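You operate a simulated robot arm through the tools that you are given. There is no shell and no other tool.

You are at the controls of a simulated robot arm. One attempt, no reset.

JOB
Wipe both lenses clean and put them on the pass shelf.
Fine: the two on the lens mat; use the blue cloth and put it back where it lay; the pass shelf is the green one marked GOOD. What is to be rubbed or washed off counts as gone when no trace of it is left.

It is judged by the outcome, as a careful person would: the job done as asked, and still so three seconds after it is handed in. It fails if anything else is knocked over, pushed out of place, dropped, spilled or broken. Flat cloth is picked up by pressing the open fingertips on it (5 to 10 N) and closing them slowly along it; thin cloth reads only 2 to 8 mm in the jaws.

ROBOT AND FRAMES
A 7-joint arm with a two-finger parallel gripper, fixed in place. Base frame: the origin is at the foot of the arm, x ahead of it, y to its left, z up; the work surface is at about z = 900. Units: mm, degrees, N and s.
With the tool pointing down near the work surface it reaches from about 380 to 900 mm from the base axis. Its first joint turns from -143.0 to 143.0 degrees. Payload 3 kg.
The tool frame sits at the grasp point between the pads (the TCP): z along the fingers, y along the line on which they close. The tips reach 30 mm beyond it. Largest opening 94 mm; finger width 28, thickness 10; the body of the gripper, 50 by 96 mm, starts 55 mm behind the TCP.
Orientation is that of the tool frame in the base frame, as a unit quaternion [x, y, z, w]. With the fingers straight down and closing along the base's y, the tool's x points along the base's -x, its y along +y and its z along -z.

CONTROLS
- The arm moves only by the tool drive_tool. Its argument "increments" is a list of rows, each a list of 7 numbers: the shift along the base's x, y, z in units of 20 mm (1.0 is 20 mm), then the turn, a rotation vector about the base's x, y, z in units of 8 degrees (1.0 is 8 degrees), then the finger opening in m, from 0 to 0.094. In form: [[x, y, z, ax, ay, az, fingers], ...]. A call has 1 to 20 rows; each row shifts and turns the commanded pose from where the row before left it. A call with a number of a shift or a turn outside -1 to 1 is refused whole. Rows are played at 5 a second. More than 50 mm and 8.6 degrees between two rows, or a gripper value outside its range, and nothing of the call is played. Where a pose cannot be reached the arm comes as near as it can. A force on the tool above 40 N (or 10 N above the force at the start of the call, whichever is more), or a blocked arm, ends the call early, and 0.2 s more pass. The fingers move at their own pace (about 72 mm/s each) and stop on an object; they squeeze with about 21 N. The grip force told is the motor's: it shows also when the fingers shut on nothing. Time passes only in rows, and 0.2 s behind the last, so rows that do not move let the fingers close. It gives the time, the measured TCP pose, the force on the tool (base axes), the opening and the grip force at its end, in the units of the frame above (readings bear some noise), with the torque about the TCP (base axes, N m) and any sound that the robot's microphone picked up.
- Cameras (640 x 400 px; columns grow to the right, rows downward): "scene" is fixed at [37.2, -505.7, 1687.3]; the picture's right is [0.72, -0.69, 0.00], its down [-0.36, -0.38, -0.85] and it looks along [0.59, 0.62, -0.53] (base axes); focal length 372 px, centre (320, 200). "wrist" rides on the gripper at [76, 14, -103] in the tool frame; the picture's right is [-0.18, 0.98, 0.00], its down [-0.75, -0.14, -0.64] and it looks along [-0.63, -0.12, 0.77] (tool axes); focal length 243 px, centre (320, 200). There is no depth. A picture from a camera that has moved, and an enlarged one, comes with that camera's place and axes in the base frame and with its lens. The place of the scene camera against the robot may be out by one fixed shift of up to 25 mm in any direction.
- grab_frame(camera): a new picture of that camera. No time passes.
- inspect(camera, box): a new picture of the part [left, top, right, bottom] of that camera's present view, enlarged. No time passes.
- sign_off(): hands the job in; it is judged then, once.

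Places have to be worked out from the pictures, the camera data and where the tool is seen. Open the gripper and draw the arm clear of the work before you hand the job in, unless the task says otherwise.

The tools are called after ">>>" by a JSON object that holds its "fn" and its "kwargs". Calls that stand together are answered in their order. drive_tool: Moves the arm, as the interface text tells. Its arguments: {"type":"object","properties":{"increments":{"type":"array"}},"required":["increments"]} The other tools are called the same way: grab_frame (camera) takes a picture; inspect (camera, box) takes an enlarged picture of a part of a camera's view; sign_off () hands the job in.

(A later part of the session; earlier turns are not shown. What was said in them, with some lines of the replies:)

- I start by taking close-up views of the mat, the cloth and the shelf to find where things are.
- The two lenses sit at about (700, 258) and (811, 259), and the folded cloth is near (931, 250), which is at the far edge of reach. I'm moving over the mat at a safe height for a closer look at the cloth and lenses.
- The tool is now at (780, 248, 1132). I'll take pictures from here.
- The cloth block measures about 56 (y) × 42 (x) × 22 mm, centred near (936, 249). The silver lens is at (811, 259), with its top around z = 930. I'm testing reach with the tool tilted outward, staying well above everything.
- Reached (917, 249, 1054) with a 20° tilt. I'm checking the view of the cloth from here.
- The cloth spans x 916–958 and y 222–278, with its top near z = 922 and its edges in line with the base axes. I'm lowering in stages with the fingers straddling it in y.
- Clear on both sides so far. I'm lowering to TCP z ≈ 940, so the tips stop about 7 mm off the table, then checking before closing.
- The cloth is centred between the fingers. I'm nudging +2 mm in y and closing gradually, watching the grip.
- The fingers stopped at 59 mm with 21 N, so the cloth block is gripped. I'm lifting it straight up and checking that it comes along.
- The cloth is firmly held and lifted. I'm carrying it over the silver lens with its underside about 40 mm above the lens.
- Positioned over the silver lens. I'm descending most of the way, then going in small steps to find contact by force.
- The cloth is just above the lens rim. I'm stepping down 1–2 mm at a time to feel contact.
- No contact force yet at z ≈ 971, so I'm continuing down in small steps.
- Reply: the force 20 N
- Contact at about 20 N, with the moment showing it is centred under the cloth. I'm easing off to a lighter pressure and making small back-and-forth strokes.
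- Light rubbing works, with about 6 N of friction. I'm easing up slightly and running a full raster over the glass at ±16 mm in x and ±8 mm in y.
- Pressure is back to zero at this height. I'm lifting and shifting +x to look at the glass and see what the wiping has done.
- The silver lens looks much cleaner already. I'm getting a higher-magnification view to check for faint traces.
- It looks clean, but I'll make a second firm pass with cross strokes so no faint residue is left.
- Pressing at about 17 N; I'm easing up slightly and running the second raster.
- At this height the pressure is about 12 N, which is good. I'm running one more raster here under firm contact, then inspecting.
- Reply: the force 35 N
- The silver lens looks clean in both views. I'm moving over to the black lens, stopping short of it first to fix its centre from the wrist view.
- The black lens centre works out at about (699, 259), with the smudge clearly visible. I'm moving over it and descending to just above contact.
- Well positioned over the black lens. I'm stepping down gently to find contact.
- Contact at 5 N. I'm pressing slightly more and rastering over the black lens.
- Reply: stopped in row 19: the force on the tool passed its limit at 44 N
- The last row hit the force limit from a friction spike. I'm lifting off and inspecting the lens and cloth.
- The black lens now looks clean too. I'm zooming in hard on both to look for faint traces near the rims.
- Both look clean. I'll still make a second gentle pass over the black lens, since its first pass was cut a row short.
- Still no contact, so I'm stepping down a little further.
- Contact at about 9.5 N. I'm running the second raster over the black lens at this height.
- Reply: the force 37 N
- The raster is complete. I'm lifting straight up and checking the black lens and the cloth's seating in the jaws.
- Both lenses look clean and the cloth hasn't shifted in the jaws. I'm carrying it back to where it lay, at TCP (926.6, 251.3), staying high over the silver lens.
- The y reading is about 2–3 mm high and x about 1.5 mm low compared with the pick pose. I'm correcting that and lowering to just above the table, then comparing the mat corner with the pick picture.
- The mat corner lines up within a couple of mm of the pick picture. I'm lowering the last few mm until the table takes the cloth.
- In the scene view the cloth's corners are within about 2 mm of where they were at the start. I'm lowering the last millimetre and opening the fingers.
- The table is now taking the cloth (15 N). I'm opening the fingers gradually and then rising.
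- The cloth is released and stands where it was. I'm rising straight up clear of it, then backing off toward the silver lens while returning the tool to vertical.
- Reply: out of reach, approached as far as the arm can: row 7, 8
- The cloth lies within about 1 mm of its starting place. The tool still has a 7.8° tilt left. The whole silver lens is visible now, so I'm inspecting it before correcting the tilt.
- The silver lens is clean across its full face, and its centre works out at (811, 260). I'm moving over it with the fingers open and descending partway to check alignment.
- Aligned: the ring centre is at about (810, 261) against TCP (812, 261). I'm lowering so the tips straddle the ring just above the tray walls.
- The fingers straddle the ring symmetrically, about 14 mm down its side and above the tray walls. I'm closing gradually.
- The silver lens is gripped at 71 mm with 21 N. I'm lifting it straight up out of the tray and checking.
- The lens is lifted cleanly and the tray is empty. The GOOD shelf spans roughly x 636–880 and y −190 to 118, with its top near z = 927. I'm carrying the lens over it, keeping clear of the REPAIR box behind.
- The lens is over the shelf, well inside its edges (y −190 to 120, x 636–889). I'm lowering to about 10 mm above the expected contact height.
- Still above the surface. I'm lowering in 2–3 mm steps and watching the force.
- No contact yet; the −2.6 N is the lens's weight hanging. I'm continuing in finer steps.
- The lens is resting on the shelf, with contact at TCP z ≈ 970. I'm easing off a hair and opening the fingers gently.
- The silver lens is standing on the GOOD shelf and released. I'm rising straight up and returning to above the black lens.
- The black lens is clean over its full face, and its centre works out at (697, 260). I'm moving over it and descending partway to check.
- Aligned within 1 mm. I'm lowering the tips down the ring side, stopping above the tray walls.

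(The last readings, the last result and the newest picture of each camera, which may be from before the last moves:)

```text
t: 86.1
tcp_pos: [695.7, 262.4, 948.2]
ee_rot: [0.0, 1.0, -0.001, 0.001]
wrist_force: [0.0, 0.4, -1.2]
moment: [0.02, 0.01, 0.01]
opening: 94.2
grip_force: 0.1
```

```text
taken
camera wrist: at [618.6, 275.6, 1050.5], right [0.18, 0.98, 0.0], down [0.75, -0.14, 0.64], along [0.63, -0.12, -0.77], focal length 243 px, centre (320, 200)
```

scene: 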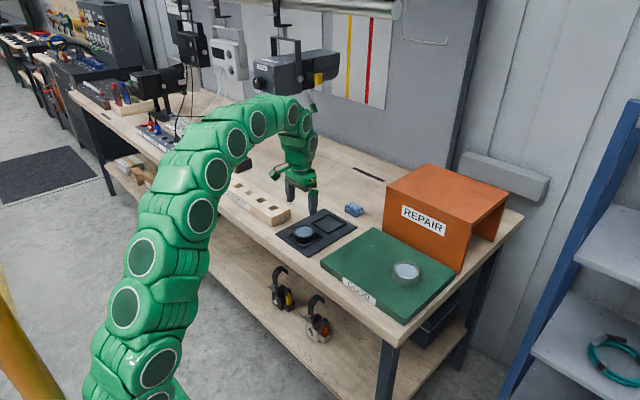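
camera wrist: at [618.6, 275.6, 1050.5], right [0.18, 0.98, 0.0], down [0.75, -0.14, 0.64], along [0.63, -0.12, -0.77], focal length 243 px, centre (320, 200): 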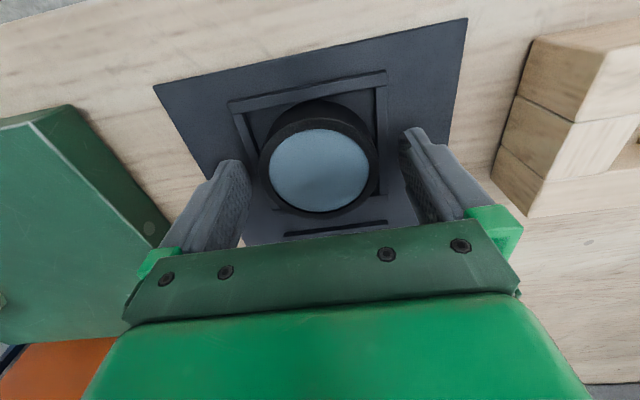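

The lens sits about 2 mm off-centre between the fingers. I'm correcting y, lowering 2 mm more, and closing gradually.

>>> {"fn": "drive_tool", "kwargs": {"increments": [[0, -0.08, -0.12, 0, 0, 0, 0.09], [0, 0, 0, 0, 0, 0, 0.084], [0, 0, 0, 0, 0, 0, 0.079], [0, 0, 0, 0, 0, 0, 0.075], [0, 0, 0, 0, 0, 0, 0.071], [0, 0, 0, 0, 0, 0, 0.067], [0, 0, 0, 0, 0, 0, 0.06], [0, 0, 0, 0, 0, 0, 0.06]]}}

>>> {"fn": "grab_frame", "kwargs": {"camera": "wrist"}}

```text
t: 87.9
tcp_pos: [696.2, 259.2, 944.4]
ee_rot: [0.001, 1.0, -0.001, 0.0]
wrist_force: [-0.3, 0.2, 0.7]
moment: [0.12, 0.0, 0.0]
opening: 71.2
grip_force: 20.9
```

```text
taken
camera wrist: at [617.8, 273.8, 1047.0], right [0.18, 0.98, 0.0], down [0.75, -0.14, 0.64], along [0.63, -0.12, -0.77], focal length 243 px, centre (320, 200)
```

wrist: 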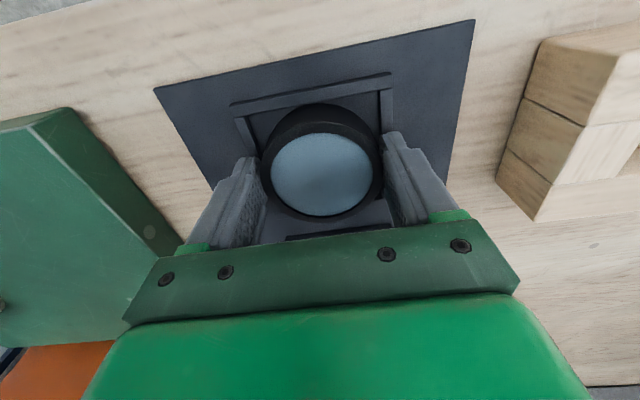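

The black lens is gripped at 71 mm. I'm lifting it straight up and then moving to the shelf at about (755, 30), well clear of the silver lens.

>>> {"fn": "drive_tool", "kwargs": {"increments": [[0, 0, 0.4, 0, 0, 0, 0.06], [0, 0, 0.6, 0, 0, 0, 0.06], [0, 0, 1, 0, 0, 0, 0.06], [0, 0, 1, 0, 0, 0, 0.06], [0, 0, 1, 0, 0, 0, 0.06], [0, 0, 0.8, 0, 0, 0, 0.06], [0, 0, 0, 0, 0, 0, 0.06]]}}

>>> {"fn": "grab_frame", "kwargs": {"camera": "wrist"}}

```text
t: 89.5
tcp_pos: [697.0, 259.4, 1041.1]
ee_rot: [0.0, 1.0, -0.002, 0.001]
wrist_force: [0.4, 0.5, -2.0]
moment: [0.05, 0.03, -0.03]
opening: 70.8
grip_force: 21.3
```

```text
taken
camera wrist: at [619.0, 273.4, 1144.5], right [0.18, 0.98, 0.0], down [0.75, -0.14, 0.64], along [0.63, -0.12, -0.77], focal length 243 px, centre (320, 200)
```

wrist: 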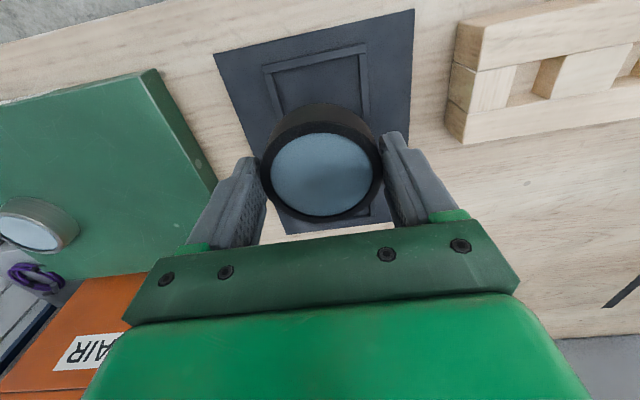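

The lens is held and the mat is undisturbed. I'm carrying it over to the shelf.

>>> {"fn": "drive_tool", "kwargs": {"increments": [[0.2, -0.5, 0, 0, 0, 0, 0.06], [0.3, -1, 0, 0, 0, 0, 0.06], [0.3, -1, 0, 0, 0, 0, 0.06], [0.3, -1, 0, 0, 0, 0, 0.06], [0.3, -1, 0, 0, 0, 0, 0.06], [0.3, -1, 0, 0, 0, 0, 0.06], [0.3, -1, 0, 0, 0, 0, 0.06], [0.3, -1, 0, 0, 0, 0, 0.06], [0.3, -1, 0, 0, 0, 0, 0.06], [0.3, -1, 0, 0, 0, 0, 0.06], [0.1, -1, 0, 0, 0, 0, 0.06], [0, -0.9, 0, 0, 0, 0, 0.06], [0, 0, 0, 0, 0, 0, 0.06]]}}

>>> {"fn": "grab_frame", "kwargs": {"camera": "wrist"}}

>>> {"fn": "grab_frame", "kwargs": {"camera": "scene"}}

```text
t: 92.3
tcp_pos: [757.8, 31.4, 1039.9]
ee_rot: [0.0, 1.0, -0.001, -0.001]
wrist_force: [-0.1, 0.1, -2.5]
moment: [0.03, 0.04, -0.03]
opening: 71.0
grip_force: 20.9
```

```text
taken
camera wrist: at [680.9, 45.8, 1142.5], right [0.18, 0.98, 0.0], down [0.75, -0.14, 0.64], along [0.63, -0.12, -0.77], focal length 243 px, centre (320, 200)
```

wrist: 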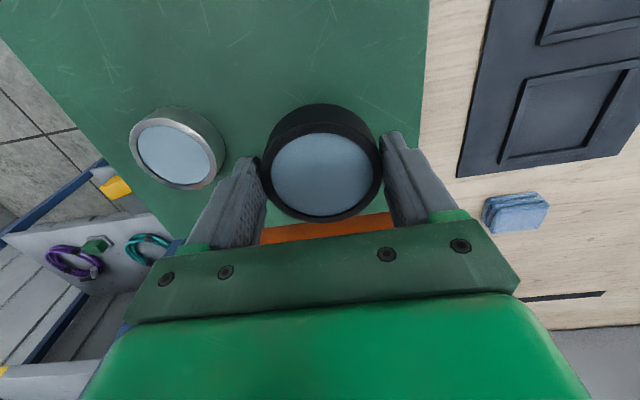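

```text
taken
```

scene: 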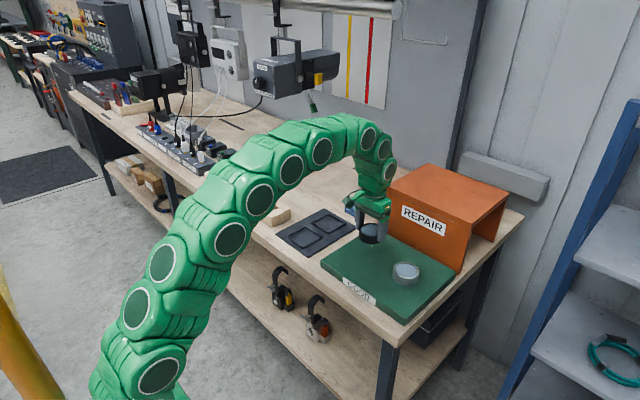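

Positioned at (758, 31), 130 mm from the silver lens. I'm lowering to just above the surface.

>>> {"fn": "drive_tool", "kwargs": {"increments": [[0, 0, -1, 0, 0, 0, 0.06], [0, 0, -1, 0, 0, 0, 0.06], [0, 0, -1, 0, 0, 0, 0.06], [0, 0, -0.3, 0, 0, 0, 0.06], [0, 0, 0, 0, 0, 0, 0.06]]}}

>>> {"fn": "drive_tool", "kwargs": {"increments": [[0, 0, -0.08, 0, 0, 0, 0.06], [0, 0, 0, 0, 0, 0, 0.06]]}}

```text
t: 93.5
tcp_pos: [756.8, 32.7, 972.5]
ee_rot: [0.001, 1.0, 0.0, 0.0]
wrist_force: [-0.3, -0.6, -2.8]
moment: [0.03, 0.02, 0.04]
opening: 71.2
grip_force: 20.9
```

```text
t: 94.1
tcp_pos: [756.7, 31.9, 972.4]
ee_rot: [0.001, 1.0, -0.001, 0.0]
wrist_force: [-0.4, -0.7, -2.1]
moment: [0.01, 0.03, -0.02]
opening: 71.3
grip_force: 21.0
```

The lens is still hanging, with its weight of −2 N on the tool. I'm continuing down in fine steps.

>>> {"fn": "drive_tool", "kwargs": {"increments": [[0, 0, -0.08, 0, 0, 0, 0.06], [0, 0, 0, 0, 0, 0, 0.06]]}}

>>> {"fn": "drive_tool", "kwargs": {"increments": [[0, 0, -0.06, 0, 0, 0, 0.06], [0, 0, 0, 0, 0, 0, 0.06]]}}

```text
t: 94.7
tcp_pos: [757.1, 32.9, 971.0]
ee_rot: [0.0, 1.0, 0.0, 0.0]
wrist_force: [0.7, 1.3, -2.2]
moment: [-0.01, 0.06, 0.02]
opening: 71.0
grip_force: 20.9
```

```text
t: 95.3
tcp_pos: [757.0, 31.5, 970.1]
ee_rot: [0.0, 1.0, -0.001, 0.001]
wrist_force: [1.0, 3.0, 7.4]
moment: [0.35, 0.08, -0.07]
opening: 71.1
grip_force: 21.4
```

Contact on one edge first. I'm pressing slightly so it seats flat, then opening gently.

>>> {"fn": "drive_tool", "kwargs": {"increments": [[0, 0, -0.03, 0, 0, 0, 0.06], [0, 0, 0, 0, 0, 0, 0.06], [0, 0, 0, 0, 0, 0, 0.071], [0, 0, 0, 0, 0, 0, 0.073], [0, 0, 0, 0, 0, 0, 0.078], [0, 0, 0, 0, 0, 0, 0.086], [0, 0, 0, 0, 0, 0, 0.094], [0, 0, 0, 0, 0, 0, 0.094]]}}

>>> {"fn": "grab_frame", "kwargs": {"camera": "wrist"}}

>>> {"fn": "inspect", "kwargs": {"camera": "scene", "box": [340, 210, 440, 290]}}

```text
t: 97.1
tcp_pos: [756.1, 32.1, 968.4]
ee_rot: [-0.001, 1.0, -0.001, 0.0]
wrist_force: [-0.1, 0.3, 0.3]
moment: [-0.01, 0.01, -0.01]
opening: 94.0
grip_force: 0.0
```

```text
taken
camera wrist: at [678.9, 45.7, 1070.8], right [0.18, 0.98, 0.0], down [0.75, -0.14, 0.64], along [0.63, -0.12, -0.77], focal length 243 px, centre (320, 200)
```

wrist: 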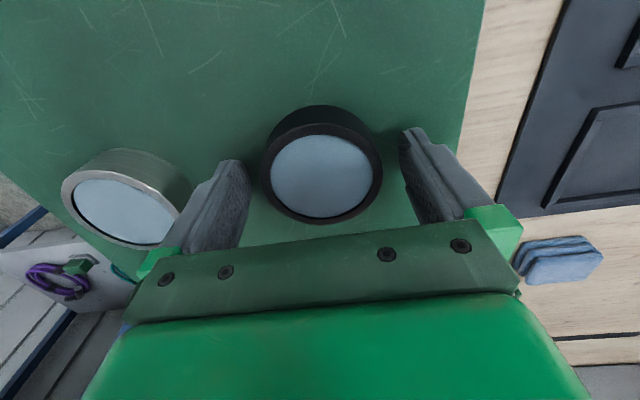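

```text
5.00 times, centred on (390, 250) of scene
camera zoom: at [37.2, -505.7, 1687.3], right [0.72, -0.69, 0.0], down [-0.36, -0.38, -0.85], along [0.59, 0.62, -0.53], focal length 1862 px, centre (-30, -50)
```

zoom: 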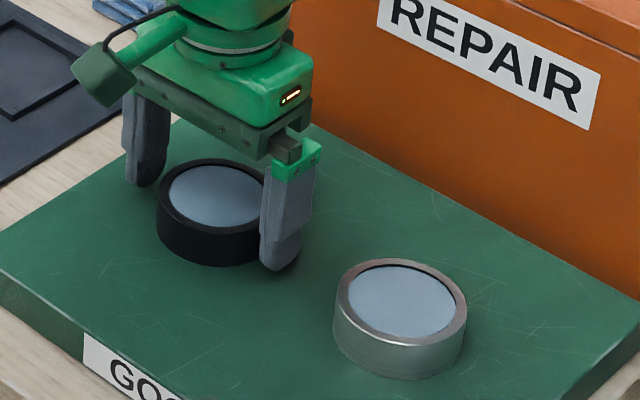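

Both lenses now stand on the GOOD shelf. I'm rising straight up and drawing the arm back clear of the work.

>>> {"fn": "drive_tool", "kwargs": {"increments": [[0, 0, 0.5, 0, 0, 0, 0.094], [0, 0, 1, 0, 0, 0, 0.094], [0, 0, 1, 0, 0, 0, 0.094], [0, 0, 1, 0, 0, 0, 0.094], [0, 0, 1, 0, 0, 0, 0.094], [0, 0, 1, 0, 0, 0, 0.094], [0, 0, 1, 0, 0, 0, 0.094], [-1, 0, 1, 0, 0, 0, 0.094], [-1, 0, 1, 0, 0, 0, 0.094], [-1, 0, 1, 0, 0, 0, 0.094], [-1, 0, 1, 0, 0, 0, 0.094], [-1, 0, 0.5, 0, 0, 0, 0.094], [-1, 0, 0, 0, 0, 0, 0.094], [-0.5, 0, 0, 0, 0, 0, 0.094], [0, 0, 0, 0, 0, 0, 0.094]]}}

>>> {"fn": "grab_frame", "kwargs": {"camera": "scene"}}

>>> {"fn": "grab_frame", "kwargs": {"camera": "wrist"}}

```text
t: 100.3
tcp_pos: [625.5, 34.3, 1187.3]
ee_rot: [0.0, 1.0, -0.001, 0.001]
wrist_force: [-0.1, 0.1, -0.1]
moment: [0.0, 0.0, 0.02]
opening: 93.9
grip_force: 0.1
```

```text
taken
```

scene: 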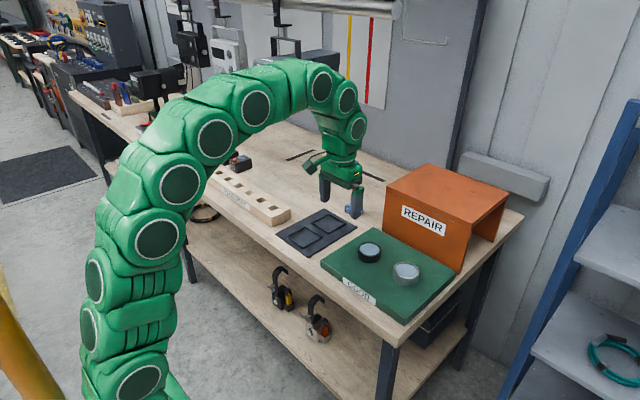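

```text
taken
camera wrist: at [548.7, 47.4, 1290.1], right [0.18, 0.98, 0.0], down [0.75, -0.14, 0.64], along [0.63, -0.12, -0.77], focal length 243 px, centre (320, 200)
```

wrist: 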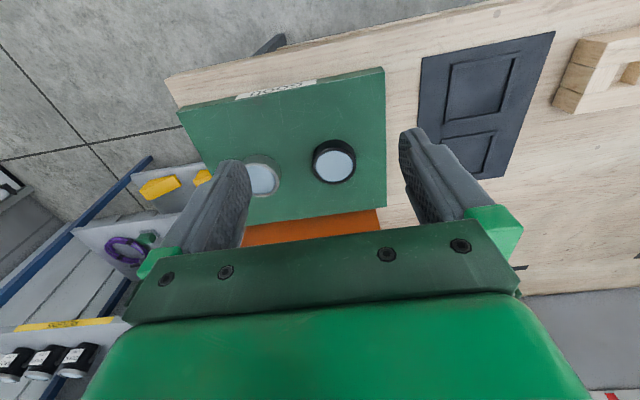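

The arm is clear and the fingers are open. I'm making a final close check of both lenses on the shelf, the cloth and the mat.

>>> {"fn": "inspect", "kwargs": {"camera": "scene", "box": [350, 235, 430, 290]}}

>>> {"fn": "inspect", "kwargs": {"camera": "scene", "box": [385, 255, 425, 290]}}

>>> {"fn": "inspect", "kwargs": {"camera": "scene", "box": [350, 235, 390, 270]}}

>>> {"fn": "inspect", "kwargs": {"camera": "scene", "box": [270, 180, 390, 260]}}

```text
7.27 times, centred on (390, 262) of scene
camera zoom: at [37.2, -505.7, 1687.3], right [0.72, -0.69, 0.0], down [-0.36, -0.38, -0.85], along [0.59, 0.62, -0.53], focal length 2708 px, centre (-189, -254)
```

zoom: 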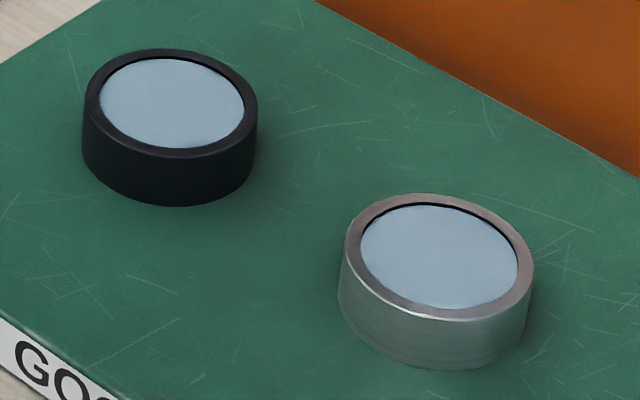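

```text
11.43 times, centred on (405, 272) of scene
camera zoom: at [37.2, -505.7, 1687.3], right [0.72, -0.69, 0.0], down [-0.36, -0.38, -0.85], along [0.59, 0.62, -0.53], focal length 4255 px, centre (-651, -629)
```

zoom: 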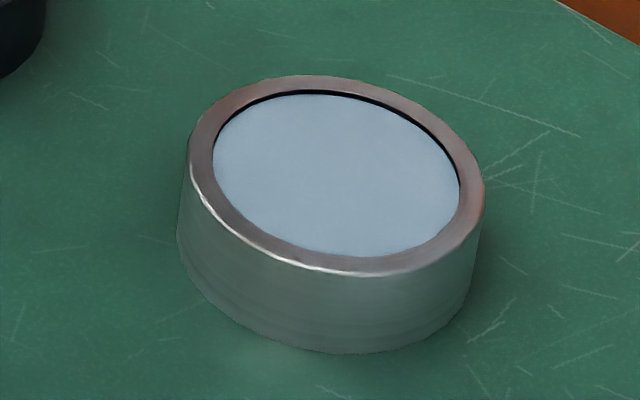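

```text
11.43 times, centred on (370, 252) of scene
camera zoom: at [37.2, -505.7, 1687.3], right [0.72, -0.69, 0.0], down [-0.36, -0.38, -0.85], along [0.59, 0.62, -0.53], focal length 4255 px, centre (-251, -400)
```

zoom: 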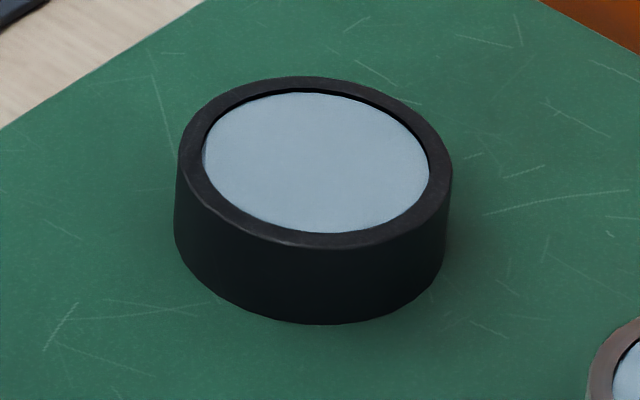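

```text
5.00 times, centred on (330, 220) of scene
camera zoom: at [37.2, -505.7, 1687.3], right [0.72, -0.69, 0.0], down [-0.36, -0.38, -0.85], along [0.59, 0.62, -0.53], focal length 1862 px, centre (270, 100)
```

zoom: 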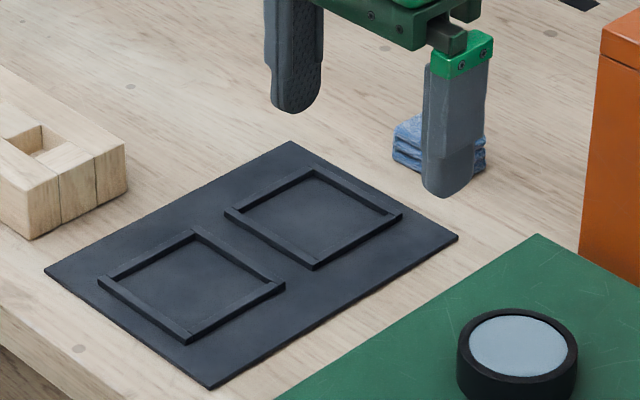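

Both lenses are clean and upright on the GOOD shelf. The cloth is back where it lay, the mat hasn't moved, and the arm is clear with its fingers open. I'm handing the job in.

>>> {"fn": "sign_off", "kwargs": {}}

```text
The job is handed in.
```

Both lenses are wiped clean and standing upright on the green GOOD shelf, and the job is handed in.

- **Lenses:** I went over the silver one three times and the black one twice with the blue cloth. Close-up views of both afterwards showed no trace of the smudges. They stand about 130 mm apart, well inside the shelf's edges.
- **Force stop:** the first pass on the black lens ended one row early when the force briefly passed the limit (44 N). I lifted off, saw no damage or shift, and did the second pass in full.
- **Cloth:** it is back within about 1 mm of where it lay.
- **Everything else:** the lens mat hasn't moved, and I saw nothing else disturbed. The arm is drawn clear with the fingers open.
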